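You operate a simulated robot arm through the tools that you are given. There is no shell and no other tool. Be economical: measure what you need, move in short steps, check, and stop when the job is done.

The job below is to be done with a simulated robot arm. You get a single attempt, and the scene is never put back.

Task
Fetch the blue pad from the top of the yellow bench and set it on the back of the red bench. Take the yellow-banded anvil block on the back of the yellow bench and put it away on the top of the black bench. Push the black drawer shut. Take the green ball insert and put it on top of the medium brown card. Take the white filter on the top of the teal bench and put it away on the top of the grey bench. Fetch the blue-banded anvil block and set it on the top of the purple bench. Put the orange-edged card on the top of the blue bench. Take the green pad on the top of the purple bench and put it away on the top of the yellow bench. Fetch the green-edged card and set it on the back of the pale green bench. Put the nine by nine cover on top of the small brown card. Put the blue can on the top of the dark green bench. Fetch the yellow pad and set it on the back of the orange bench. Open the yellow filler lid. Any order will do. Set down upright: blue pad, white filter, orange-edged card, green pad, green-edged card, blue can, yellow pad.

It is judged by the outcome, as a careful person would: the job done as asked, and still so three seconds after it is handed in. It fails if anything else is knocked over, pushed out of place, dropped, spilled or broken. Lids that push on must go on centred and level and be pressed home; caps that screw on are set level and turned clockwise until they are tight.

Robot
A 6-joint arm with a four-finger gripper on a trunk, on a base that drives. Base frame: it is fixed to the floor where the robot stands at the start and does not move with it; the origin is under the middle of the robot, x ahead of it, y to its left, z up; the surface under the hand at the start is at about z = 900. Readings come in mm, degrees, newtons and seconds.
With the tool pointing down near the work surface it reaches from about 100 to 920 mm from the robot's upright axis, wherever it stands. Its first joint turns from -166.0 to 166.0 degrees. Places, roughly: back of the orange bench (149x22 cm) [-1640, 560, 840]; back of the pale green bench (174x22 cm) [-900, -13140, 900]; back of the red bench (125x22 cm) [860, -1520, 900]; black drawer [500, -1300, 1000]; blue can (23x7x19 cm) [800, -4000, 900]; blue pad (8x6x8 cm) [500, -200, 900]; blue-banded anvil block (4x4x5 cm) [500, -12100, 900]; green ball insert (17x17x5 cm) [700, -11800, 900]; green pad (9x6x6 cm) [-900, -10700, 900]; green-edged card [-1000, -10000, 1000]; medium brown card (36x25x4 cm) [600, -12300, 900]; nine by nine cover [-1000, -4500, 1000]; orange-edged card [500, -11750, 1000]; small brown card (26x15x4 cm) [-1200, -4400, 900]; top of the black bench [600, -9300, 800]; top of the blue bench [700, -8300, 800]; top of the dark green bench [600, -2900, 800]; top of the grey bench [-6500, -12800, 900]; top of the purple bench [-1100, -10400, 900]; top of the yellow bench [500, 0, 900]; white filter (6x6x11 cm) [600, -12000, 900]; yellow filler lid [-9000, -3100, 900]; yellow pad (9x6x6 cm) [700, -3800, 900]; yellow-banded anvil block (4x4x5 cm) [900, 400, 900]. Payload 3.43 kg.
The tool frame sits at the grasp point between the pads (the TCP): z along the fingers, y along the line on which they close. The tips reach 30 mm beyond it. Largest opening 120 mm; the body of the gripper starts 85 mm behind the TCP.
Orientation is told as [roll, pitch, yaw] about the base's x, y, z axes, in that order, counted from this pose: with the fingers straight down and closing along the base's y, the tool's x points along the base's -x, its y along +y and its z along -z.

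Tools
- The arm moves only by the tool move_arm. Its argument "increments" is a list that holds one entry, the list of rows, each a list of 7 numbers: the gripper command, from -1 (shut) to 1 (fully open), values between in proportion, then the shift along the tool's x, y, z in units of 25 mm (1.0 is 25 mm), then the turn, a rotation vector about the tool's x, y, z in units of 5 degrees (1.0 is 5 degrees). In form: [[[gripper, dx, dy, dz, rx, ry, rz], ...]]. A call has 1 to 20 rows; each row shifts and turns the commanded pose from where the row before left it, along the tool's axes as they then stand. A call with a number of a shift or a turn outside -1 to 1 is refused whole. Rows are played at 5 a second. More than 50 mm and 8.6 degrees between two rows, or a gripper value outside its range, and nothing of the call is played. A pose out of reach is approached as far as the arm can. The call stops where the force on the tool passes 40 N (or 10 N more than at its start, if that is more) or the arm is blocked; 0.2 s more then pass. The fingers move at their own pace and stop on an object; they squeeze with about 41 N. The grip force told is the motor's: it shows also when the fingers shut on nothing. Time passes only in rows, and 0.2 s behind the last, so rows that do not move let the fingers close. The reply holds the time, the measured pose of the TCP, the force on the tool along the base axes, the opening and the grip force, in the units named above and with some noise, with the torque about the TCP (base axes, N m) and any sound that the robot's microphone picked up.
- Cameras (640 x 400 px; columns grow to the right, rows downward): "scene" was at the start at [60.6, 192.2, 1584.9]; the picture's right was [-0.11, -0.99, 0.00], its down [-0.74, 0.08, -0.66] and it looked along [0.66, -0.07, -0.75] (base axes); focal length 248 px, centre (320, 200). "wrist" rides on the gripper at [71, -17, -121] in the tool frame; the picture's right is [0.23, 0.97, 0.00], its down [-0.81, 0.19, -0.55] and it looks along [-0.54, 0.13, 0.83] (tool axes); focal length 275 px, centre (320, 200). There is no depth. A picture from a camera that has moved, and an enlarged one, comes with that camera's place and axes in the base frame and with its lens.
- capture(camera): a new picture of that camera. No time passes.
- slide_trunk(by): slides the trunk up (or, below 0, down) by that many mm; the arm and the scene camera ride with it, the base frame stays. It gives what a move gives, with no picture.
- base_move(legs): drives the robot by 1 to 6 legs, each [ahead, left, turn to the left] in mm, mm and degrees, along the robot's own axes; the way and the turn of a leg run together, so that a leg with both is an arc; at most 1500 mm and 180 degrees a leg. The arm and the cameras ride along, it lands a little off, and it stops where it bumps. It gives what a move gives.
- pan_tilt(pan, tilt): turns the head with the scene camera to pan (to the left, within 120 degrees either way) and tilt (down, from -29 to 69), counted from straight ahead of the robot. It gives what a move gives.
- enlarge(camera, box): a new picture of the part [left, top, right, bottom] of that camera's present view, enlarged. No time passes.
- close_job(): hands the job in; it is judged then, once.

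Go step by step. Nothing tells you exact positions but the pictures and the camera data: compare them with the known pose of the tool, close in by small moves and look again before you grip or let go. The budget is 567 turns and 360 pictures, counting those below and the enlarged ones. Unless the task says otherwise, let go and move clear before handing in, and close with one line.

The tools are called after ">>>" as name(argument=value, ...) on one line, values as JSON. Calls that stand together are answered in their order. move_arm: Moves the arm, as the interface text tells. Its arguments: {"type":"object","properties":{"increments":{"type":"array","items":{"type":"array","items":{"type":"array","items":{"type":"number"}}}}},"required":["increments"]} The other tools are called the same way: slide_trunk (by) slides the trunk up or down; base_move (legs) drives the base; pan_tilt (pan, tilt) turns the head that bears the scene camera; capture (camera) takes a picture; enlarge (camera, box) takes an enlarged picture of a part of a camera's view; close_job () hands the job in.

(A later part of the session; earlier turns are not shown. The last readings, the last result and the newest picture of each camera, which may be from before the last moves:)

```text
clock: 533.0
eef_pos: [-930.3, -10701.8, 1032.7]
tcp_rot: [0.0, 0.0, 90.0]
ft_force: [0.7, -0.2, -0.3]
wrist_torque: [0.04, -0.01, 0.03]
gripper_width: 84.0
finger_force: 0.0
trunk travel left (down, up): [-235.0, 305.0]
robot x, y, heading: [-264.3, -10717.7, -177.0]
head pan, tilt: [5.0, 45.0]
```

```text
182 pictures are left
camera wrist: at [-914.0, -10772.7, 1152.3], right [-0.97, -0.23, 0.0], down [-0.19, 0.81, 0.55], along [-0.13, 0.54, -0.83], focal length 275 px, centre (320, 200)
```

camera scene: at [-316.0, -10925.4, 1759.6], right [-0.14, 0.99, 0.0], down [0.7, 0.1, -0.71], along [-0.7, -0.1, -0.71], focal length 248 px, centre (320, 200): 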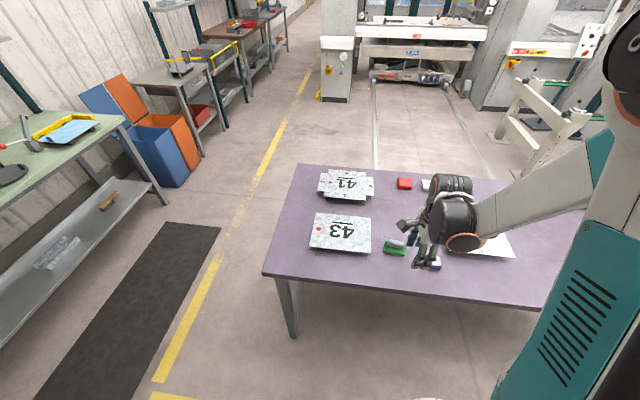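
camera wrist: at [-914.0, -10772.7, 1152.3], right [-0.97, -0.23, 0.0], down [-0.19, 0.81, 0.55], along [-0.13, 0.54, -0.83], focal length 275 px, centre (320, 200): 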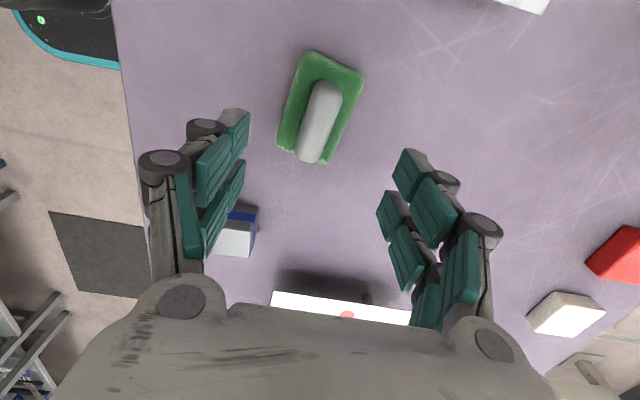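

>>> move_arm(increments=[[[0.4, 0.08, 0, 0.8, 0, 0, 0.8], [0.4, 0, 0, 0.8, 0, 0, 0], [0.4, 0, 0, 0.8, 0, 0, 0], [0.4, 0, 0, 0.8, 0, 0, 0], [0.4, 0, 0, 0.5, 0, 0, 0], [0.4, 0, 0, 0.45, 0, 0, 0], [-1, 0, 0, 0, 0, 0, 0], [-1, 0, 0, 0, 0, 0, 0], [-1, 0, 0, 0, 0, 0, 0]]])

>>> capture(camera="wrist")

```text
clock: 535.0
eef_pos: [-929.4, -10702.6, 929.7]
tcp_rot: [0.1, 0.1, 86.1]
ft_force: [0.3, 0.8, 0.1]
wrist_torque: [0.02, 0.01, 0.0]
gripper_width: 53.9
finger_force: 40.9
trunk travel left (down, up): [-235.0, 305.0]
robot x, y, heading: [-269.0, -10719.1, -177.0]
head pan, tilt: [5.0, 45.0]
```

```text
181 pictures are left
camera wrist: at [-918.1, -10775.9, 1050.1], right [-0.99, -0.16, 0.0], down [-0.14, 0.82, 0.55], along [-0.09, 0.55, -0.83], focal length 275 px, centre (320, 200)
```

wrist: 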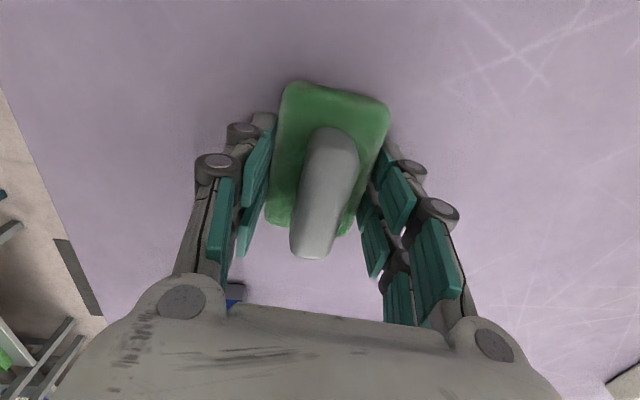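

Gripped. I lift, retract, raise the trunk, turn and drive back up the aisle.

>>> move_arm(increments=[[[-1, 0, 0, -0.5, 0, 0, 0], [-1, 0, 0, -1, 0, 0, 0], [-1, 0, 0, -1, 0, 0, 0], [-1, 0, 0, -1, 0, 0, 0], [-1, 0, 0, -1, 0, 0, 0], [-1, 0, -1, -0.5, 0, 0, 0], [-1, 0, -1, 0, 0, 0, 0], [-1, 0, -1, 0, 0, 0, 0], [-1, 0, -1, 0, 0, 0, 0], [-1, 0, -1, 0, 0, 0, 0], [-1, 0, -1, 0, 0, 0, 0], [-1, 0, -1, 0, 0, 0, 0], [-1, 0, -1, 0, 0, 0, 0]]])

>>> slide_trunk(by=170)

>>> base_move(legs=[[0, 0, 177], [0, 1400, 0], [0, 1400, 0], [0, 1400, 0], [0, 1400, 0]])

```text
clock: 537.9
eef_pos: [-729.1, -10716.2, 1053.2]
tcp_rot: [0.0, 0.0, 86.1]
ft_force: [0.2, -0.4, -0.1]
wrist_torque: [0.0, 0.04, -0.05]
gripper_width: 53.9
finger_force: 40.6
trunk travel left (down, up): [-235.0, 305.0]
robot x, y, heading: [-267.8, -10714.3, -177.2]
head pan, tilt: [5.0, 45.0]
```

```text
clock: 539.8
eef_pos: [-730.1, -10717.2, 1224.3]
tcp_rot: [0.0, 0.0, 86.1]
ft_force: [-0.1, 0.7, -1.6]
wrist_torque: [0.02, 0.01, -0.01]
gripper_width: 54.2
finger_force: 41.0
trunk travel left (down, up): [-405.0, 135.0]
robot x, y, heading: [-268.6, -10717.9, -177.0]
head pan, tilt: [5.0, 45.0]
```

```text
clock: 573.5
eef_pos: [355.6, -5192.6, 1223.2]
tcp_rot: [0.0, 0.0, -98.2]
ft_force: [-0.1, -0.1, -0.9]
wrist_torque: [-0.02, -0.01, 0.05]
gripper_width: 54.0
finger_force: 41.6
trunk travel left (down, up): [-405.0, 135.0]
robot x, y, heading: [-106.4, -5155.8, -1.5]
head pan, tilt: [5.0, 45.0]
```

Drifted toward the benches; I correct to x ≈ -300 and continue.

>>> base_move(legs=[[-200, 0, 2], [0, 1400, 0], [0, 1400, 0], [0, 1400, 0], [0, 1330, 0]])

>>> capture(camera="scene")

```text
clock: 599.1
eef_pos: [446.0, -67.1, 1224.6]
tcp_rot: [0.0, -1.0, -103.0]
ft_force: [-3.5, -11.0, 0.4]
wrist_torque: [0.37, -0.16, 0.16]
gripper_width: 54.0
finger_force: 41.0
trunk travel left (down, up): [-405.0, 135.0]
robot x, y, heading: [-7.8, 14.6, -6.1]
head pan, tilt: [5.0, 45.0]
stopped in leg 5: the force on the tool passed its limit at 74 N (the readings are from after the stop); the commanded pose is now the measured one
```

```text
180 pictures are left
camera scene: at [73.4, 210.4, 1820.3], right [-0.02, -1.0, 0.0], down [-0.71, 0.01, -0.71], along [0.71, -0.01, -0.71], focal length 248 px, centre (320, 200)
```

scene: 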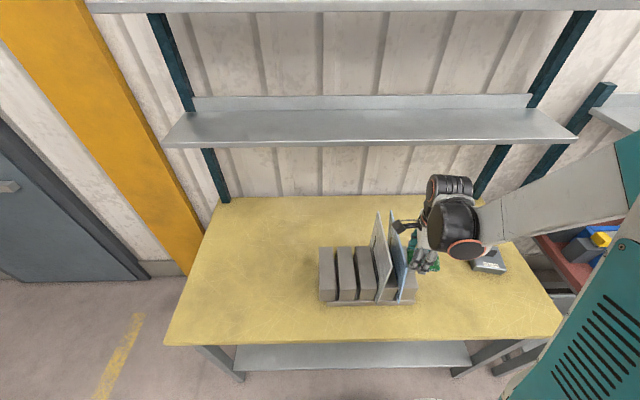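

My hand has bumped the rack's plate (I drifted forward). I lift the hand straight up, back off to the right, and inspect the rack.

>>> move_arm(increments=[[[-1, 0, 0, -0.5, 0, 0, 0], [-1, 0, 0, -1, 0, 0, 0], [-1, 0, 0, -1, 0, 0, 0], [-1, 0, 0, -1, 0, 0, 0]]])

>>> base_move(legs=[[-300, 0, 6]])

>>> capture(camera="scene")

>>> capture(camera="wrist")

```text
clock: 600.1
eef_pos: [447.0, -56.8, 1311.8]
tcp_rot: [-0.1, -1.2, -102.8]
ft_force: [0.3, -0.2, -0.7]
wrist_torque: [0.0, -0.04, 0.01]
gripper_width: 54.0
finger_force: 40.7
trunk travel left (down, up): [-405.0, 135.0]
robot x, y, heading: [-9.0, 12.4, -5.6]
head pan, tilt: [5.0, 45.0]
```

```text
clock: 602.2
eef_pos: [157.2, 4.8, 1311.9]
tcp_rot: [0.0, -1.2, -96.9]
ft_force: [-0.5, -0.3, -0.9]
wrist_torque: [-0.01, -0.03, 0.01]
gripper_width: 54.0
finger_force: 41.0
trunk travel left (down, up): [-405.0, 135.0]
robot x, y, heading: [-298.4, 29.2, -0.0]
head pan, tilt: [5.0, 45.0]
```

```text
179 pictures are left
camera scene: at [-241.1, 238.0, 1819.6], right [0.09, -1.0, 0.0], down [-0.7, -0.06, -0.71], along [0.7, 0.06, -0.71], focal length 248 px, centre (320, 200)
```

scene: 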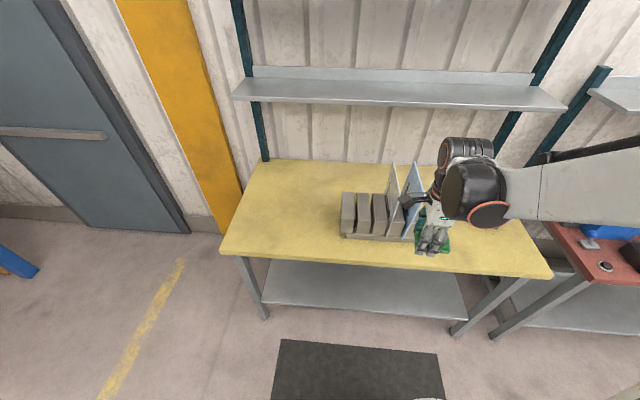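

```text
178 pictures are left
camera wrist: at [148.7, 78.8, 1431.0], right [0.99, 0.11, 0.0], down [0.09, -0.82, 0.57], along [0.06, -0.56, -0.82], focal length 275 px, centre (320, 200)
```

wrist: 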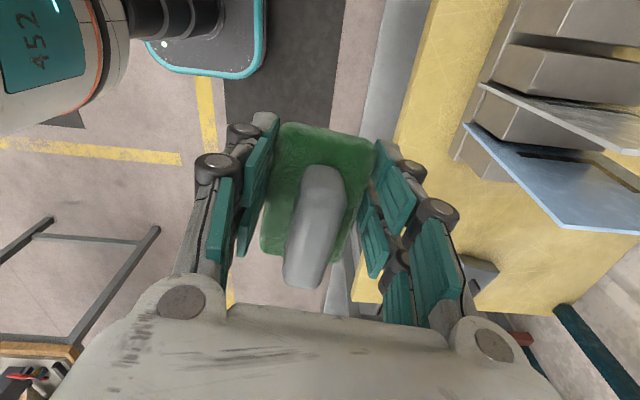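

>>> enlarge(camera="scene", box=[320, 140, 480, 260])

```text
3.33 times, centred on (400, 200) of scene
camera zoom: at [-241.1, 238.0, 1819.6], right [0.09, -1.0, 0.0], down [-0.7, -0.06, -0.71], along [0.7, 0.06, -0.71], focal length 827 px, centre (53, 200)
```

zoom: 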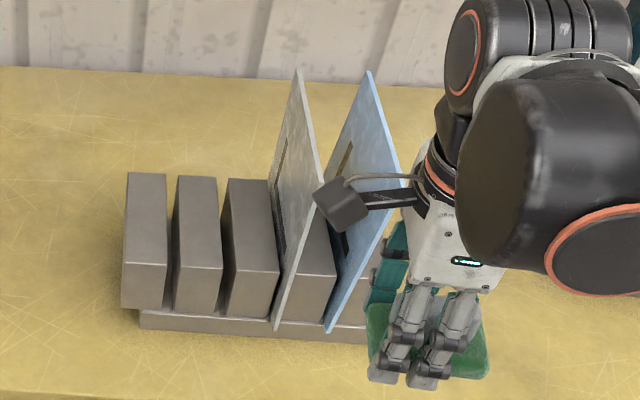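

The rack seems to stand as before; the pad slid a little in my grip. I check how the pad sits in the fingers.

>>> enlarge(camera="wrist", box=[190, 90, 450, 300])

>>> base_move(legs=[[0, 380, 0], [250, 0, 0]])

>>> capture(camera="scene")

```text
1.90 times, centred on (320, 195) of wrist
camera zoom: at [148.7, 78.8, 1431.0], right [0.99, 0.11, 0.0], down [0.09, -0.82, 0.57], along [0.06, -0.56, -0.82], focal length 524 px, centre (320, 210)
```

zoom: 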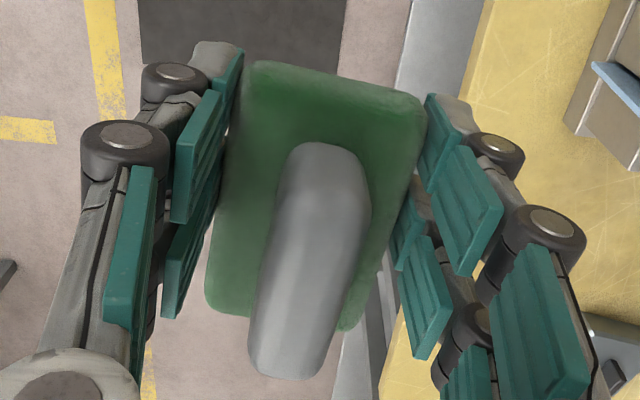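

```text
clock: 606.0
eef_pos: [411.6, 392.5, 1311.4]
tcp_rot: [-0.1, -1.1, -96.8]
ft_force: [0.0, 0.0, -0.8]
wrist_torque: [0.0, 0.05, -0.03]
gripper_width: 53.8
finger_force: 40.6
trunk travel left (down, up): [-405.0, 135.0]
robot x, y, heading: [-51.3, 414.5, 0.2]
head pan, tilt: [5.0, 45.0]
```

```text
175 pictures are left
camera scene: at [12.4, 625.1, 1819.5], right [0.09, -1.0, 0.0], down [-0.7, -0.07, -0.71], along [0.7, 0.07, -0.71], focal length 248 px, centre (320, 200)
```

scene: 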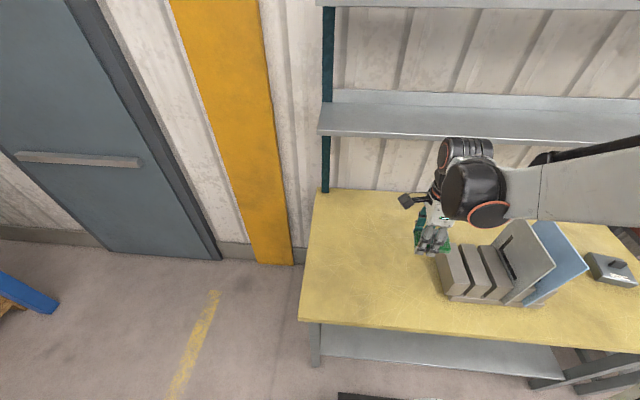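

The pad only slid about 10 mm in the grip and is level. I correct the small tool pitch, move over the free left part of the yellow bench and lower.

>>> slide_trunk(by=-200)

>>> move_arm(increments=[[[-1, 0, 0.9, 0, 0, 0.22, 0], [-1, 0, 0.9, 0, 0, 0, 0], [-1, 0, 0.9, 0, 0, 0, 0], [-1, 0, 0.9, 0, 0, 0, 0], [-1, 0, 0.9, 0, 0, 0, 0], [-1, 0, 0.9, 0, 0, 0, 0], [-1, 0, 0, 1, 0, 0, 0], [-1, 0, 0, 1, 0, 0, 0], [-1, 0, 0, 1, 0, 0, 0], [-1, 0, 0, 1, 0, 0, 0], [-1, 0, 0, 1, 0, 0, 0], [-1, 0, 0, 0.8, 0, 0, 0], [-1, 0, 0, 0, 0, 0, 0]]])

>>> capture(camera="wrist")

>>> capture(camera="scene")

```text
clock: 608.2
eef_pos: [409.7, 392.4, 1112.0]
tcp_rot: [-0.1, -1.0, -96.7]
ft_force: [-0.8, 0.6, -0.4]
wrist_torque: [0.03, -0.02, -0.03]
gripper_width: 54.2
finger_force: 41.2
trunk travel left (down, up): [-205.0, 335.0]
robot x, y, heading: [-53.4, 416.0, 0.1]
head pan, tilt: [5.0, 45.0]
```

```text
clock: 611.0
eef_pos: [546.2, 376.6, 967.1]
tcp_rot: [0.0, 0.1, -96.7]
ft_force: [-0.5, 0.1, -0.5]
wrist_torque: [0.05, 0.02, 0.02]
gripper_width: 54.1
finger_force: 41.1
trunk travel left (down, up): [-205.0, 335.0]
robot x, y, heading: [-51.2, 417.0, 0.3]
head pan, tilt: [5.0, 45.0]
```

```text
174 pictures are left
camera wrist: at [536.8, 449.7, 1087.2], right [0.99, 0.12, 0.0], down [0.1, -0.83, 0.55], along [0.06, -0.55, -0.83], focal length 275 px, centre (320, 200)
```

wrist: 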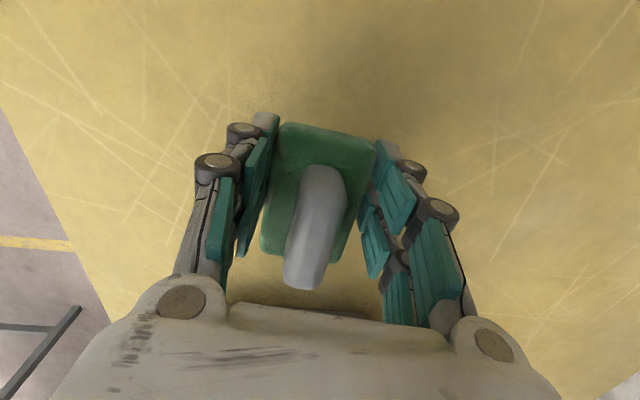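

```text
173 pictures are left
camera scene: at [10.7, 625.1, 1619.6], right [0.09, -1.0, 0.0], down [-0.7, -0.07, -0.71], along [0.7, 0.07, -0.71], focal length 248 px, centre (320, 200)
```

scene: 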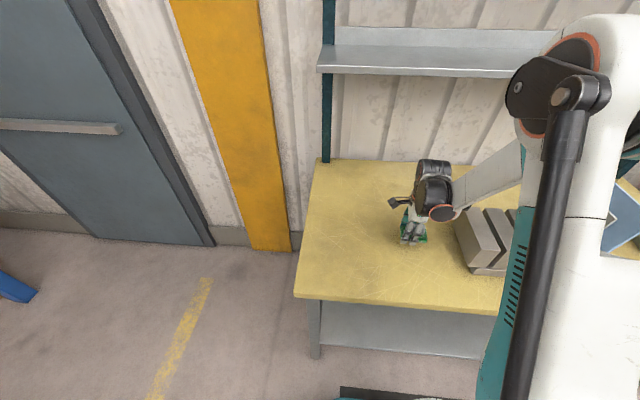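

Clear below. I lower gently to contact.

>>> move_arm(increments=[[[-1, 0, 0, 0.6, 0, 0, 0], [-1, 0, 0, 0.5, 0, 0, 0], [-1, 0, 0, 0.1, 0, 0, 0], [-1, 0, 0, 0.1, 0, 0, 0], [-1, 0, 0, 0.1, 0, 0, 0], [-1, 0, 0, 0, 0, 0, 0]]])

```text
clock: 612.4
eef_pos: [544.1, 377.8, 931.6]
tcp_rot: [0.1, 0.0, -96.7]
ft_force: [-0.2, -0.5, -0.9]
wrist_torque: [0.01, 0.01, 0.02]
gripper_width: 54.2
finger_force: 41.1
trunk travel left (down, up): [-205.0, 335.0]
robot x, y, heading: [-53.2, 416.8, 0.3]
head pan, tilt: [5.0, 45.0]
```

>>> move_arm(increments=[[[-1, 0, 0, 0.1, 0, 0, 0], [-1, 0, 0, 0.1, 0, 0, 0], [-1, 0, 0, 0.1, 0, 0, 0], [-1, 0, 0, 0, 0, 0, 0]]])

```text
clock: 613.1
eef_pos: [542.2, 377.5, 928.4]
tcp_rot: [0.2, 0.1, -96.6]
ft_force: [-1.3, -0.5, 26.0]
wrist_torque: [0.39, 0.23, 0.02]
gripper_width: 54.3
finger_force: 41.0
trunk travel left (down, up): [-205.0, 335.0]
robot x, y, heading: [-51.5, 417.5, 0.4]
head pan, tilt: [5.0, 45.0]
stopped in row 3: the force on the tool passed its limit at 48 N (the readings are from after the stop); the commanded pose is now the measured one
```

Contact at the expected height. I release and rise, then check the pad and the rack.

>>> move_arm(increments=[[[-1, 0, 0, -0.05, 0, 0, 0], [0.4, 0, 0, 0, 0, 0, 0], [0.4, 0, 0, 0, 0, 0, 0], [0.4, 0, 0, -0.5, 0, 0, 0], [0.4, 0, 0, -1, 0, 0, 0], [0.4, 0, 0, -1, 0, 0, 0], [0.4, 0, 0, -1, 0, 0, 0], [0.4, 0, 0, -1, 0, 0, 0], [0.4, 0, 0, -1, 0, 0, 0], [0.4, 0, -1, -1, 0, 0, 0], [0.4, 0, -1, -1, 0, 0, 0], [0.4, 0, -1, 0, 0, 0, 0], [0.4, 0, -1, 0, 0, 0, 0]]])

>>> enlarge(camera="scene", box=[290, 150, 610, 350])

>>> capture(camera="wrist")

```text
clock: 615.9
eef_pos: [444.5, 390.6, 1115.0]
tcp_rot: [0.2, 0.2, -96.7]
ft_force: [0.4, 0.1, 0.0]
wrist_torque: [0.04, 0.0, -0.01]
gripper_width: 83.9
finger_force: 0.1
trunk travel left (down, up): [-205.0, 335.0]
robot x, y, heading: [-51.1, 417.9, 0.2]
head pan, tilt: [5.0, 45.0]
```

```text
2.00 times, centred on (450, 250) of scene
camera zoom: at [10.1, 625.1, 1619.6], right [0.09, -1.0, 0.0], down [-0.7, -0.07, -0.71], along [0.7, 0.07, -0.71], focal length 496 px, centre (60, 100)
```

zoom: 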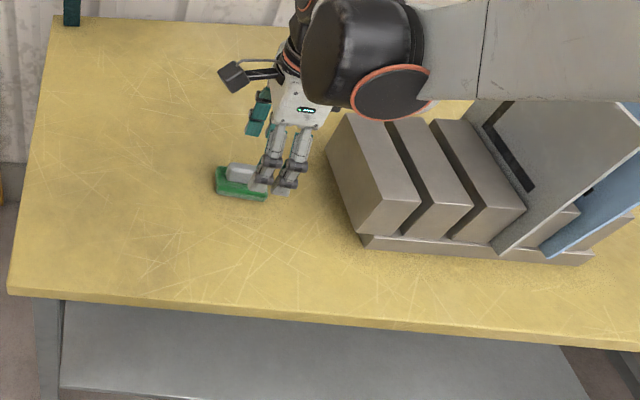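

```text
171 pictures are left
camera wrist: at [435.5, 462.2, 1236.3], right [0.99, 0.12, 0.0], down [0.1, -0.83, 0.55], along [0.07, -0.55, -0.83], focal length 275 px, centre (320, 200)
```

wrist: 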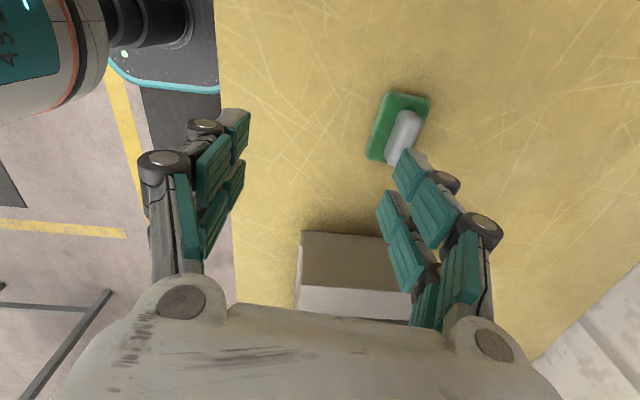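

The green pad stands on the yellow bench, and the rack is where it was. Now I head for the nine-by-nine cover around y ≈ -4500 on the other side.

>>> slide_trunk(by=150)

>>> base_move(legs=[[-250, 0, 0], [0, -1300, 0], [0, -1300, 0]])

```text
clock: 617.6
eef_pos: [446.0, 387.8, 1265.9]
tcp_rot: [0.1, 0.1, -96.6]
ft_force: [-0.2, 0.2, -0.9]
wrist_torque: [-0.02, 0.02, -0.01]
gripper_width: 84.1
finger_force: 0.0
trunk travel left (down, up): [-355.0, 185.0]
robot x, y, heading: [-54.0, 414.4, 0.5]
head pan, tilt: [5.0, 45.0]
```

```text
clock: 631.7
eef_pos: [179.9, -2213.0, 1265.6]
tcp_rot: [0.1, 0.1, -97.9]
ft_force: [0.0, -0.9, 0.1]
wrist_torque: [0.02, 0.0, -0.02]
gripper_width: 83.8
finger_force: 0.0
trunk travel left (down, up): [-355.0, 185.0]
robot x, y, heading: [-317.5, -2172.1, -1.0]
head pan, tilt: [5.0, 45.0]
```

>>> base_move(legs=[[0, -1200, 1], [0, -1150, 0], [0, 0, 180]])

>>> capture(camera="scene")

```text
clock: 650.6
eef_pos: [-799.0, -4508.1, 1265.5]
tcp_rot: [0.1, 0.0, 83.5]
ft_force: [-0.5, -0.2, -0.2]
wrist_torque: [0.0, 0.01, 0.02]
gripper_width: 84.2
finger_force: 0.0
trunk travel left (down, up): [-355.0, 185.0]
robot x, y, heading: [-303.3, -4534.3, -179.7]
head pan, tilt: [5.0, 45.0]
```

```text
170 pictures are left
camera scene: at [-357.6, -4741.9, 1769.6], right [-0.09, 1.0, 0.0], down [0.7, 0.07, -0.71], along [-0.7, -0.07, -0.71], focal length 248 px, centre (320, 200)
```

scene: 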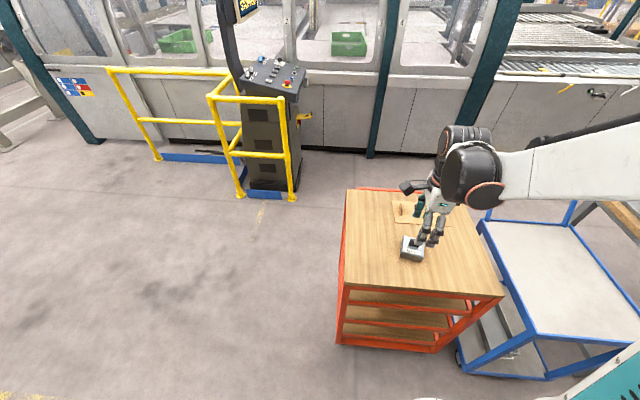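

The orange cart in front carries the cover (grey, with a knob) and the brown card behind it. I enlarge.

>>> enlarge(camera="scene", box=[330, 170, 510, 310])

>>> capture(camera="wrist")

```text
2.86 times, centred on (420, 240) of scene
camera zoom: at [-357.6, -4741.9, 1769.6], right [-0.09, 1.0, 0.0], down [0.7, 0.07, -0.71], along [-0.7, -0.07, -0.71], focal length 709 px, centre (34, 86)
```

zoom: 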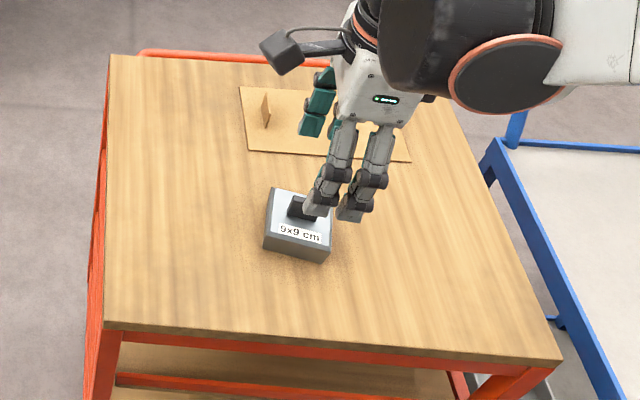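

```text
168 pictures are left
camera wrist: at [-789.9, -4581.1, 1386.1], right [-0.99, -0.12, 0.0], down [-0.1, 0.83, 0.55], along [-0.07, 0.55, -0.83], focal length 275 px, centre (320, 200)
```

wrist: 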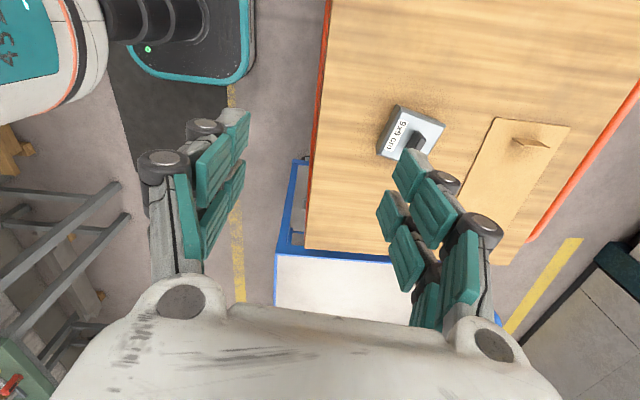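

The cover (knob at ≈(-966, -4428, 958)) and card (x -1108…-1249, y -4472…-4222, tab at its left end) are clear. I drive closer and look from above.

>>> base_move(legs=[[130, -100, 0]])

>>> slide_trunk(by=-120)

>>> capture(camera="wrist")

>>> capture(camera="scene")

```text
clock: 652.0
eef_pos: [-928.5, -4408.9, 1265.7]
tcp_rot: [0.0, 0.1, 83.8]
ft_force: [-0.6, 0.8, -0.4]
wrist_torque: [-0.06, -0.06, 0.03]
gripper_width: 83.9
finger_force: 0.0
trunk travel left (down, up): [-355.0, 185.0]
robot x, y, heading: [-432.6, -4433.0, -179.5]
head pan, tilt: [5.0, 45.0]
```

```text
clock: 653.5
eef_pos: [-927.5, -4409.7, 1145.3]
tcp_rot: [0.2, 0.0, 83.7]
ft_force: [-0.1, 0.0, 0.4]
wrist_torque: [0.02, -0.01, -0.01]
gripper_width: 84.0
finger_force: 0.0
trunk travel left (down, up): [-235.0, 305.0]
robot x, y, heading: [-428.5, -4431.1, -179.3]
head pan, tilt: [5.0, 45.0]
```

```text
167 pictures are left
camera wrist: at [-919.1, -4482.5, 1266.2], right [-0.99, -0.12, 0.0], down [-0.1, 0.83, 0.55], along [-0.07, 0.55, -0.83], focal length 275 px, centre (320, 200)
```

wrist: 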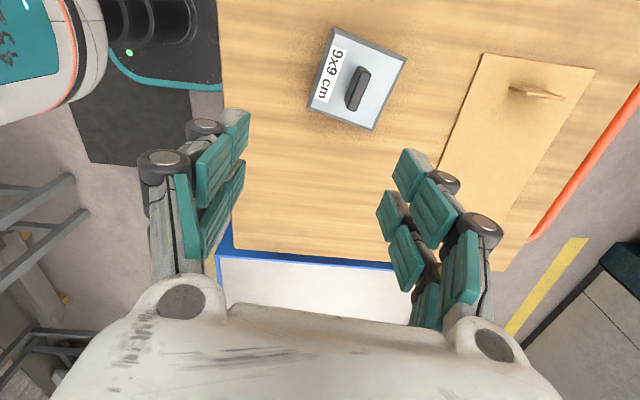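

```text
166 pictures are left
camera scene: at [-485.9, -4641.5, 1649.7], right [-0.1, 1.0, 0.0], down [0.7, 0.07, -0.71], along [-0.7, -0.07, -0.71], focal length 248 px, centre (320, 200)
```

scene: 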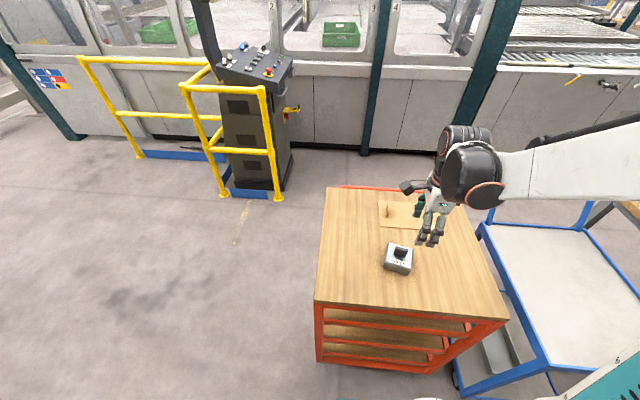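

>>> move_arm(increments=[[[0, 0.37, 0.785, 0.8, 0, 0, 0.94], [0, 0.37, 0.785, 0.8, 0, 0, 0], [0, 0, 0, 0.8, 0, 0, 0], [0, 0, 0, 0.8, 0, 0, 0], [0, 0, 0, 0.5, 0, 0, 0]]])

>>> capture(camera="wrist")

>>> enlarge(camera="scene", box=[340, 170, 480, 290])

```text
clock: 654.7
eef_pos: [-967.8, -4424.2, 1052.8]
tcp_rot: [0.0, 0.1, 79.0]
ft_force: [-0.7, -0.2, -0.1]
wrist_torque: [0.02, 0.03, 0.01]
gripper_width: 60.1
finger_force: 0.1
trunk travel left (down, up): [-235.0, 305.0]
robot x, y, heading: [-430.1, -4435.5, -179.3]
head pan, tilt: [5.0, 45.0]
```

```text
165 pictures are left
camera wrist: at [-966.6, -4495.8, 1173.1], right [-1.0, -0.04, 0.0], down [-0.03, 0.83, 0.55], along [-0.02, 0.55, -0.83], focal length 275 px, centre (320, 200)
```

wrist: 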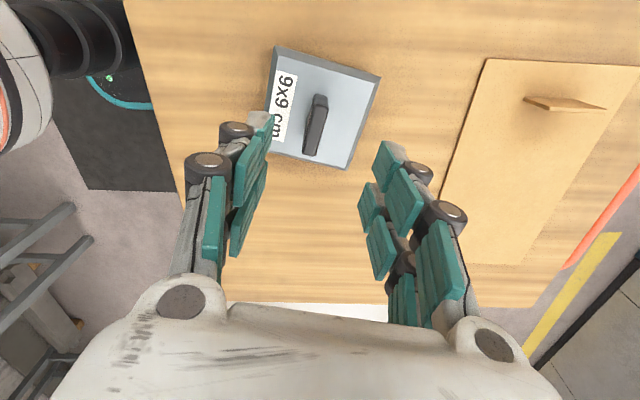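

```text
3.33 times, centred on (410, 230) of scene
camera zoom: at [-486.2, -4641.6, 1649.5], right [-0.1, 1.0, 0.0], down [0.7, 0.07, -0.71], along [-0.7, -0.07, -0.71], focal length 827 px, centre (20, 100)
```

zoom: 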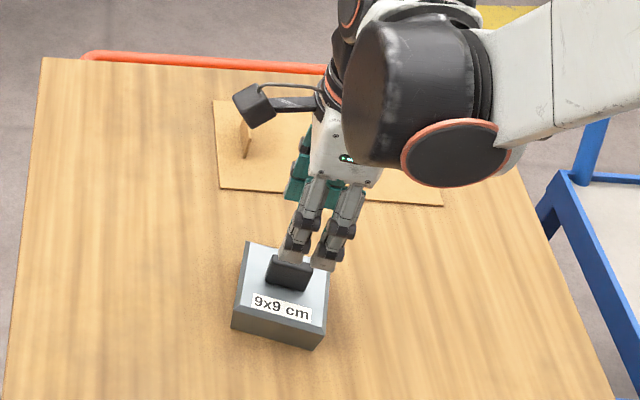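

>>> move_arm(increments=[[[-0.3, 0, -0.12, 0.8, 0, 0, -0.72], [-0.3, 0, 0, 0.8, 0, 0, 0], [-0.3, 0, 0, 0.8, 0, 0, 0], [-0.3, 0, 0, 0.6, 0, 0, 0], [-0.3, 0, 0, 0, 0, 0, 0]]])

>>> capture(camera="wrist")

>>> enlarge(camera="scene", box=[360, 200, 460, 290])

```text
clock: 655.9
eef_pos: [-966.0, -4422.1, 977.8]
tcp_rot: [0.1, -0.1, 82.7]
ft_force: [-0.5, 0.9, -0.1]
wrist_torque: [-0.01, -0.02, 0.0]
gripper_width: 42.0
finger_force: 0.1
trunk travel left (down, up): [-235.0, 305.0]
robot x, y, heading: [-429.5, -4434.6, -179.4]
head pan, tilt: [5.0, 45.0]
```

```text
163 pictures are left
camera wrist: at [-958.4, -4496.3, 1098.5], right [-0.99, -0.1, 0.0], down [-0.08, 0.83, 0.55], along [-0.06, 0.55, -0.83], focal length 275 px, centre (320, 200)
```

wrist: 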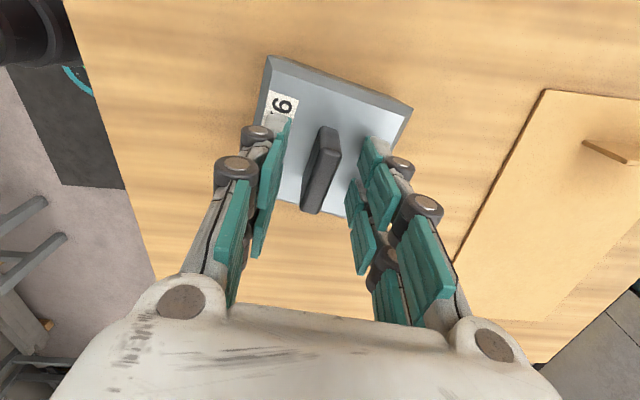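

```text
4.44 times, centred on (410, 245) of scene
camera zoom: at [-486.1, -4641.6, 1649.6], right [-0.1, 1.0, 0.0], down [0.7, 0.07, -0.71], along [-0.7, -0.07, -0.71], focal length 1103 px, centre (-80, 0)
```

zoom: 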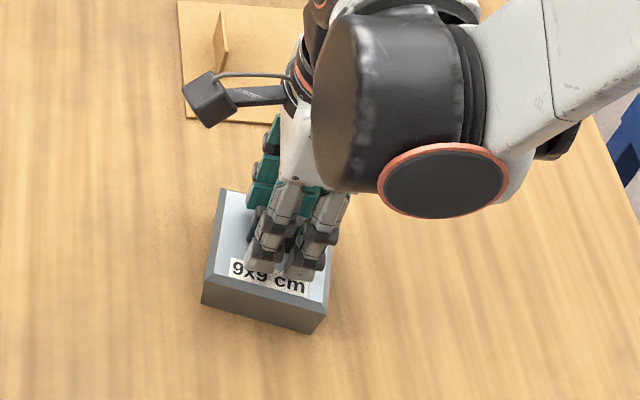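

>>> move_arm(increments=[[[-0.3, 0, 0, 0.2, 0, 0, 0], [-0.3, 0, 0, 0.2, 0, 0, 0], [-0.3, 0, 0, 0.2, 0, 0, 0], [-0.3, 0, 0, 0, 0, 0, 0]]])

>>> capture(camera="wrist")

```text
clock: 656.6
eef_pos: [-967.5, -4423.1, 970.3]
tcp_rot: [0.2, 0.1, 82.6]
ft_force: [9.3, -2.0, 30.9]
wrist_torque: [0.13, -0.37, -0.1]
gripper_width: 11.6
finger_force: 32.8
trunk travel left (down, up): [-235.0, 305.0]
robot x, y, heading: [-427.6, -4431.0, -179.2]
head pan, tilt: [5.0, 45.0]
stopped in row 3: the force on the tool passed its limit at 58 N (the readings are from after the stop); the commanded pose is now the measured one
```

```text
161 pictures are left
camera wrist: at [-958.8, -4495.9, 1090.6], right [-0.99, -0.1, 0.0], down [-0.08, 0.83, 0.55], along [-0.06, 0.55, -0.83], focal length 275 px, centre (320, 200)
```

wrist: 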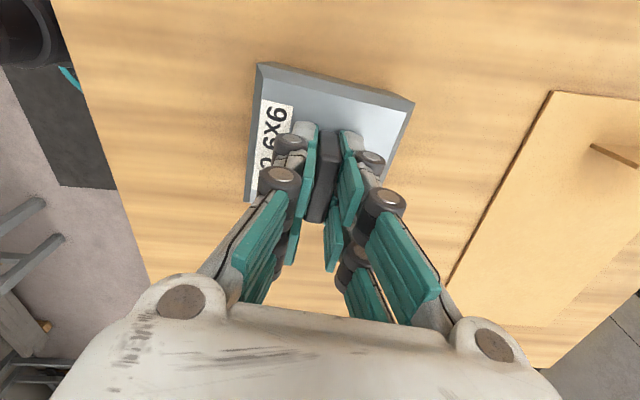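

The fingertips rest on the cover top and already hold the knob. I ease up 2 mm, close firmly, and lift slightly to test.

>>> move_arm(increments=[[[-0.6, 0, 0, -0.12, 0, 0, 0], [-1, 0, 0, 0, 0, 0, 0], [-1, 0, 0, 0, 0, 0, 0], [-1, 0, 0, -0.2, 0, 0, 0], [-1, 0, 0, -0.4, 0, 0, 0], [-1, 0, 0, -0.6, 0, 0, 0], [-1, 0, 0, -0.8, 0, 0, 0], [-1, 0, 0, 0, 0, 0, 0]]])

>>> capture(camera="wrist")

>>> capture(camera="scene")

```text
clock: 658.4
eef_pos: [-967.6, -4424.1, 1024.2]
tcp_rot: [0.2, 0.0, 82.6]
ft_force: [0.1, 0.1, -2.1]
wrist_torque: [0.0, 0.0, -0.01]
gripper_width: 11.5
finger_force: 41.2
trunk travel left (down, up): [-235.0, 305.0]
robot x, y, heading: [-430.4, -4432.4, -179.2]
head pan, tilt: [5.0, 45.0]
```

```text
160 pictures are left
camera wrist: at [-959.7, -4496.9, 1144.2], right [-0.99, -0.1, 0.0], down [-0.08, 0.83, 0.55], along [-0.06, 0.55, -0.83], focal length 275 px, centre (320, 200)
```

wrist: 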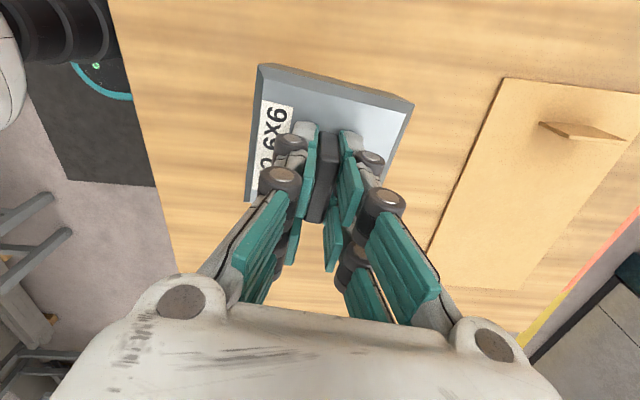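

```text
159 pictures are left
camera scene: at [-486.1, -4641.6, 1649.5], right [-0.1, 1.0, 0.0], down [0.7, 0.07, -0.71], along [-0.7, -0.07, -0.71], focal length 248 px, centre (320, 200)
```

scene: 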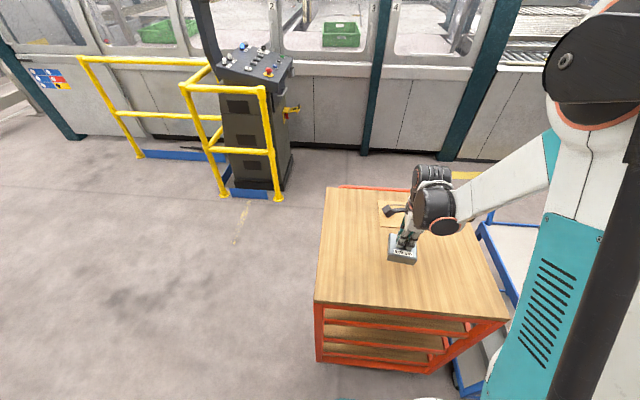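

The cover is held. I carry it over to the card's free part, centre (-1195, -4322).

>>> move_arm(increments=[[[-1, 0, 0, -0.8, 0, 0, 0], [-1, 0, 0, -0.8, 0, 0, 0], [-1, -0.288, 0.954, 0, 0, 0, 0], [-1, -0.288, 0.954, 0, 0, 0, 0], [-1, -0.288, 0.954, 0, 0, 0, 0], [-1, -0.288, 0.954, 0, 0, 0, 0], [-1, -0.288, 0.954, 0, 0, 0, 0], [-1, -0.288, 0.954, 0, 0, 0, 0], [-1, -0.288, 0.954, 0, 0, 0, 0], [-1, -0.288, 0.954, 0, 0, 0, 0], [-1, -0.288, 0.954, 0, 0, 0, 0], [-1, -0.288, 0.954, 0, 0, 0, 0], [-1, 0, 0, 0, 0, 0, 0]]])

>>> capture(camera="wrist")

>>> enlarge(camera="scene", box=[320, 150, 480, 270])

```text
clock: 661.2
eef_pos: [-1193.0, -4320.5, 1063.3]
tcp_rot: [0.2, 0.1, 82.7]
ft_force: [-0.4, 0.3, -0.6]
wrist_torque: [0.0, 0.0, 0.0]
gripper_width: 11.9
finger_force: 40.8
trunk travel left (down, up): [-235.0, 305.0]
robot x, y, heading: [-427.7, -4435.0, -179.3]
head pan, tilt: [5.0, 45.0]
```

```text
158 pictures are left
camera wrist: at [-1186.4, -4393.5, 1183.5], right [-0.99, -0.1, 0.0], down [-0.08, 0.83, 0.55], along [-0.06, 0.55, -0.83], focal length 275 px, centre (320, 200)
```

wrist: 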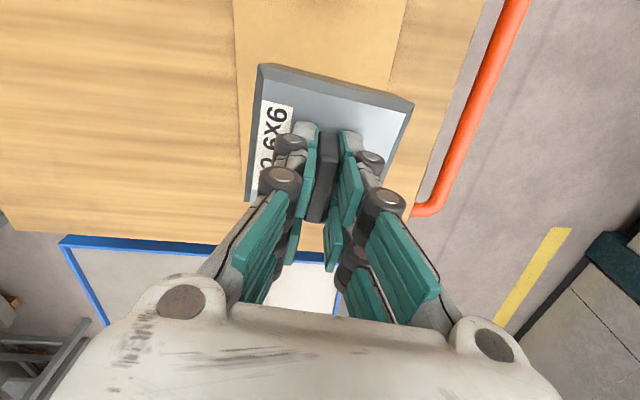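

```text
3.33 times, centred on (400, 210) of scene
camera zoom: at [-486.4, -4641.5, 1649.6], right [-0.1, 1.0, 0.0], down [0.7, 0.07, -0.71], along [-0.7, -0.07, -0.71], focal length 827 px, centre (53, 167)
```

zoom: 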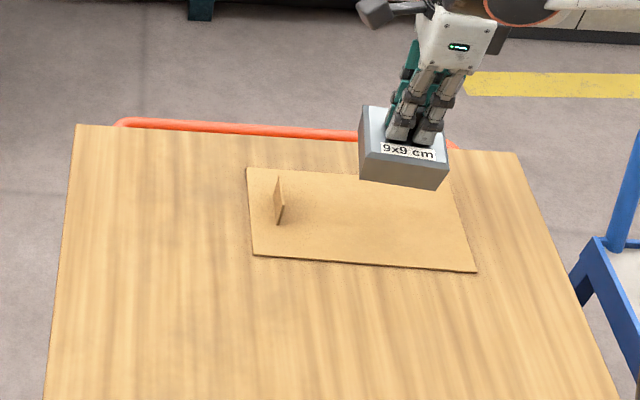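

The card spans x -1113…-1262; I shift 6 mm and lower onto it.

>>> move_arm(increments=[[[-1, 0, -0.22, 0.8, 0, 0, 0], [-1, 0, 0, 0.8, 0, 0, 0], [-1, 0, 0, 0.8, 0, 0, 0], [-1, 0, 0, 0.6, 0, 0, 0], [-1, 0, 0, 0.1, 0, 0, 0], [-1, 0, 0, 0.1, 0, 0, 0], [-1, 0, 0, 0, 0, 0, 0]]])

```text
clock: 662.8
eef_pos: [-1187.4, -4321.9, 982.8]
tcp_rot: [0.2, 0.1, 82.5]
ft_force: [0.6, 0.1, -1.3]
wrist_torque: [-0.01, 0.0, 0.01]
gripper_width: 11.7
finger_force: 41.0
trunk travel left (down, up): [-235.0, 305.0]
robot x, y, heading: [-427.8, -4434.7, -179.4]
head pan, tilt: [5.0, 45.0]
```

>>> move_arm(increments=[[[-1, 0, 0, 0.1, 0, 0, 0], [-1, 0, 0, 0.1, 0, 0, 0], [-1, 0, 0, 0.1, 0, 0, 0], [-1, 0, 0, 0, 0, 0, 0]]])

```text
clock: 663.8
eef_pos: [-1187.8, -4321.0, 975.6]
tcp_rot: [0.2, 0.1, 82.5]
ft_force: [-1.0, -0.1, 0.2]
wrist_torque: [0.03, 0.0, -0.01]
gripper_width: 11.8
finger_force: 41.0
trunk travel left (down, up): [-235.0, 305.0]
robot x, y, heading: [-428.8, -4431.8, -179.2]
head pan, tilt: [5.0, 45.0]
```

>>> move_arm(increments=[[[-1, 0, 0, 0.06, 0, 0, 0], [-1, 0, 0, 0.06, 0, 0, 0], [-1, 0, 0, 0.06, 0, 0, 0], [-1, 0, 0, 0, 0, 0, 0]]])

```text
clock: 664.6
eef_pos: [-1189.1, -4321.9, 974.5]
tcp_rot: [0.4, 0.1, 82.6]
ft_force: [2.3, -1.5, 19.5]
wrist_torque: [-0.12, -0.22, 0.01]
gripper_width: 11.5
finger_force: 40.2
trunk travel left (down, up): [-235.0, 305.0]
robot x, y, heading: [-432.0, -4433.5, -179.4]
head pan, tilt: [5.0, 45.0]
stopped in row 4: the force on the tool passed its limit at 43 N (the readings are from after the stop); the commanded pose is now the measured one
```

Contact. I release, rise and check.

>>> move_arm(increments=[[[-1, 0, 0, -0.06, 0, 0, 0], [-0.4, 0, 0, 0, 0, 0, 0], [-0.4, 0, 0, 0, 0, 0, 0], [-0.4, 0, 0, -0.5, 0, 0, 0], [-0.4, 0, 0, -1, 0, 0, 0], [-0.4, 0, 0, -1, 0, 0, 0], [-0.4, 0, 0, -1, 0, 0, 0], [-0.4, 0, 0, -1, 0, 0, 0], [-0.4, 0, 0, -1, 0, 0, 0], [-0.4, 0, 0, -1, 0, 0, 0]]])

>>> enlarge(camera="scene", box=[320, 150, 480, 270])

```text
clock: 666.8
eef_pos: [-1188.2, -4321.6, 1139.5]
tcp_rot: [0.3, 0.1, 82.6]
ft_force: [-0.3, -0.3, -0.3]
wrist_torque: [0.0, 0.01, 0.0]
gripper_width: 36.2
finger_force: 0.0
trunk travel left (down, up): [-235.0, 305.0]
robot x, y, heading: [-427.1, -4436.2, -179.2]
head pan, tilt: [5.0, 45.0]
```

```text
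3.33 times, centred on (400, 210) of scene
camera zoom: at [-485.9, -4641.6, 1649.6], right [-0.1, 1.0, 0.0], down [0.7, 0.07, -0.71], along [-0.7, -0.07, -0.71], focal length 827 px, centre (53, 167)
```

zoom: 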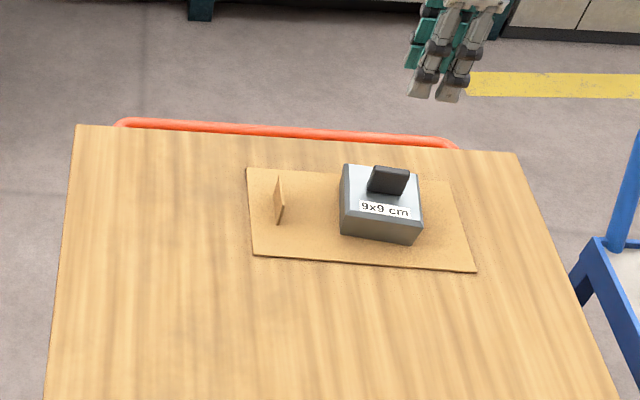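

The cover sits on the small brown card. Next, the white filter: I retract, back off, turn and travel to the teal bench.

>>> move_arm(increments=[[[-0.4, 0, -1, 0, 0, 0, 0], [-0.4, 0, -1, 0, 0, 0, 0], [-0.4, 0, -1, 0, 0, 0, 0], [-0.4, 0, -1, 0, 0, 0, 0], [-0.4, 0, -1, 0, 0, 0, 0], [-0.4, 0, -1, 0, 0, 0, 0], [-0.4, 0, -1, 0, 0, 0, 0], [-0.4, 0, -1, 0, 0, 0, 0], [-0.4, 0, -1, 0, 0, 0, 0], [-0.4, 0, -1, 0, 0, 0, 0], [-0.4, 0, -1, 0, 0, 0, 0], [-0.4, 0, -1, 0, 0, 0, 0]]])

>>> slide_trunk(by=120)

>>> base_move(legs=[[-130, 0, 0], [0, 0, 180], [0, -1300, 0], [0, -1300, 0]])

```text
clock: 669.4
eef_pos: [-889.6, -4361.0, 1133.6]
tcp_rot: [0.3, 0.1, 82.6]
ft_force: [-0.3, 0.8, 1.1]
wrist_torque: [0.02, 0.02, 0.01]
gripper_width: 35.8
finger_force: 0.1
trunk travel left (down, up): [-235.0, 305.0]
robot x, y, heading: [-431.1, -4433.0, -179.4]
head pan, tilt: [5.0, 45.0]
```

```text
clock: 670.9
eef_pos: [-892.7, -4361.7, 1253.8]
tcp_rot: [0.3, 0.1, 82.6]
ft_force: [-0.4, -0.3, -0.1]
wrist_torque: [0.0, 0.03, -0.01]
gripper_width: 36.1
finger_force: 0.1
trunk travel left (down, up): [-355.0, 185.0]
robot x, y, heading: [-430.7, -4434.5, -179.0]
head pan, tilt: [5.0, 45.0]
```

```text
clock: 691.6
eef_pos: [97.2, -7106.3, 1253.6]
tcp_rot: [0.2, 0.2, -99.3]
ft_force: [0.2, 0.3, 0.3]
wrist_torque: [0.0, -0.02, 0.0]
gripper_width: 35.9
finger_force: 0.0
trunk travel left (down, up): [-355.0, 185.0]
robot x, y, heading: [-358.3, -7015.1, -1.4]
head pan, tilt: [5.0, 45.0]
```

>>> base_move(legs=[[0, -1300, 1.4], [0, -1300, 0], [0, -1300, 0.5], [0, -1050, 0]])

>>> capture(camera="scene")

```text
clock: 715.3
eef_pos: [177.8, -11998.3, 1254.0]
tcp_rot: [0.4, 0.1, -96.4]
ft_force: [-0.3, -0.3, 0.5]
wrist_torque: [0.01, 0.04, 0.01]
gripper_width: 36.3
finger_force: 0.1
trunk travel left (down, up): [-355.0, 185.0]
robot x, y, heading: [-282.5, -11932.5, 1.5]
head pan, tilt: [5.0, 45.0]
```

```text
155 pictures are left
camera scene: at [-227.1, -11722.7, 1769.6], right [0.12, -0.99, 0.0], down [-0.7, -0.08, -0.71], along [0.7, 0.08, -0.71], focal length 248 px, centre (320, 200)
```

scene: 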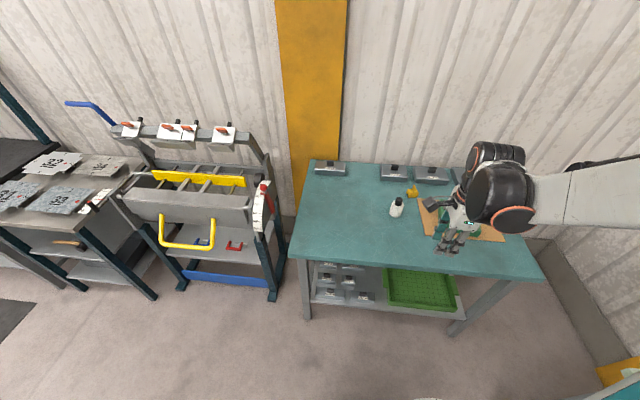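

>>> base_move(legs=[[200, 0, -1.5]])

>>> slide_trunk(by=-120)

>>> move_arm(increments=[[[0.8, 0.11, 0.9, 0, 0, 0, 0], [0.8, 0.11, 0.9, 0, 0, 0, 0], [0.8, 0.11, 0.9, 0, 0, 0, 0], [0.8, 0.11, 0.9, 0, 0, 0, 0], [0.8, 0.11, 0.9, 0, 0, 0, 0], [0.8, 0.11, 0.9, 0, 0, 0, 0], [0.8, 0.11, 0.9, 0, 0, 0, 0], [0.8, 0.11, 0.9, 0, 0, 0, 0]]])

>>> capture(camera="wrist")

>>> capture(camera="scene")

```text
clock: 716.9
eef_pos: [383.9, -12004.7, 1253.5]
tcp_rot: [0.2, 0.1, -97.8]
ft_force: [1.2, -0.6, -0.2]
wrist_torque: [-0.01, 0.06, -0.01]
gripper_width: 36.0
finger_force: 0.0
trunk travel left (down, up): [-355.0, 185.0]
robot x, y, heading: [-77.8, -11926.2, 0.3]
head pan, tilt: [5.0, 45.0]
```

```text
clock: 718.4
eef_pos: [381.1, -12004.7, 1135.2]
tcp_rot: [0.3, 0.1, -97.8]
ft_force: [0.2, 0.1, -0.6]
wrist_torque: [0.02, 0.02, -0.01]
gripper_width: 36.3
finger_force: 0.1
trunk travel left (down, up): [-235.0, 305.0]
robot x, y, heading: [-79.9, -11929.7, -0.1]
head pan, tilt: [5.0, 45.0]
```

```text
clock: 720.2
eef_pos: [565.0, -12007.1, 1134.7]
tcp_rot: [0.2, 0.2, -97.9]
ft_force: [-0.2, 0.1, -0.8]
wrist_torque: [-0.01, 0.02, 0.03]
gripper_width: 107.8
finger_force: 0.1
trunk travel left (down, up): [-235.0, 305.0]
robot x, y, heading: [-77.8, -11929.4, 0.6]
head pan, tilt: [5.0, 45.0]
```

```text
154 pictures are left
camera wrist: at [556.2, -11933.8, 1255.6], right [1.0, 0.1, 0.01], down [0.08, -0.83, 0.55], along [0.06, -0.55, -0.83], focal length 275 px, centre (320, 200)
```

wrist: 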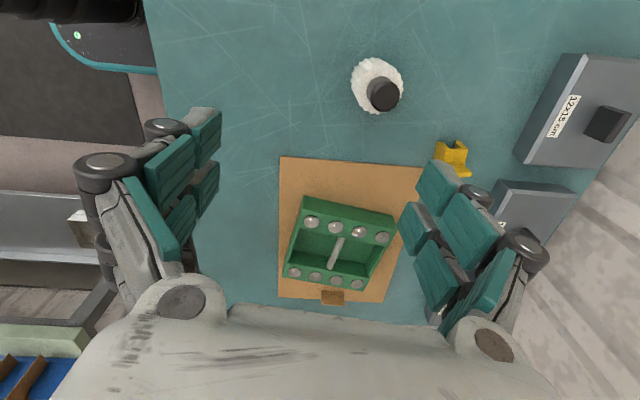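

```text
153 pictures are left
camera scene: at [-16.2, -11720.2, 1649.5], right [0.09, -1.0, 0.0], down [-0.7, -0.06, -0.71], along [0.7, 0.06, -0.71], focal length 248 px, centre (320, 200)
```

scene: 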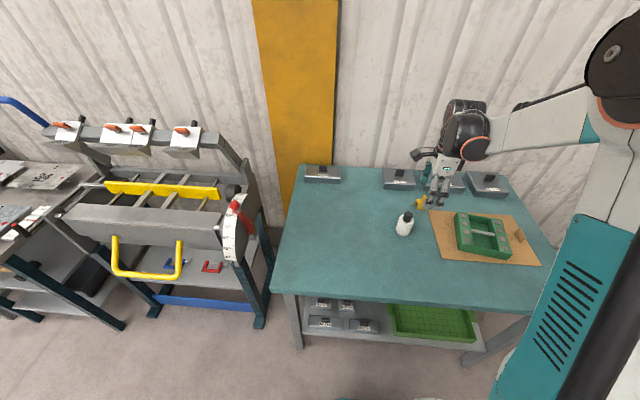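

>>> move_arm(increments=[[[0.8, 0.23, 0.83, 0.6, 0, 0, 0], [0.8, 0.23, 0.83, 0.6, 0, 0, 0], [0.8, 0.24, 0.83, 0.6, 0, 0, 0], [0.8, 0, 0, 0.8, 0, 0, 0], [0.8, 0, 0, 0.6, 0, 0, 0]]])

>>> capture(camera="wrist")

```text
clock: 721.4
eef_pos: [629.9, -11999.6, 1056.1]
tcp_rot: [0.3, 0.1, -97.8]
ft_force: [-1.2, -0.2, 0.5]
wrist_torque: [-0.01, -0.01, 0.0]
gripper_width: 108.0
finger_force: 0.0
trunk travel left (down, up): [-235.0, 305.0]
robot x, y, heading: [-79.2, -11923.4, 0.5]
head pan, tilt: [5.0, 45.0]
```

```text
152 pictures are left
camera wrist: at [620.9, -11926.9, 1175.9], right [1.0, 0.1, 0.01], down [0.08, -0.83, 0.55], along [0.06, -0.55, -0.83], focal length 275 px, centre (320, 200)
```

wrist: 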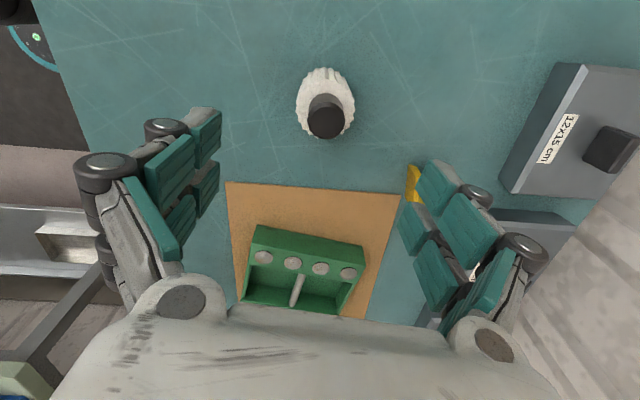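

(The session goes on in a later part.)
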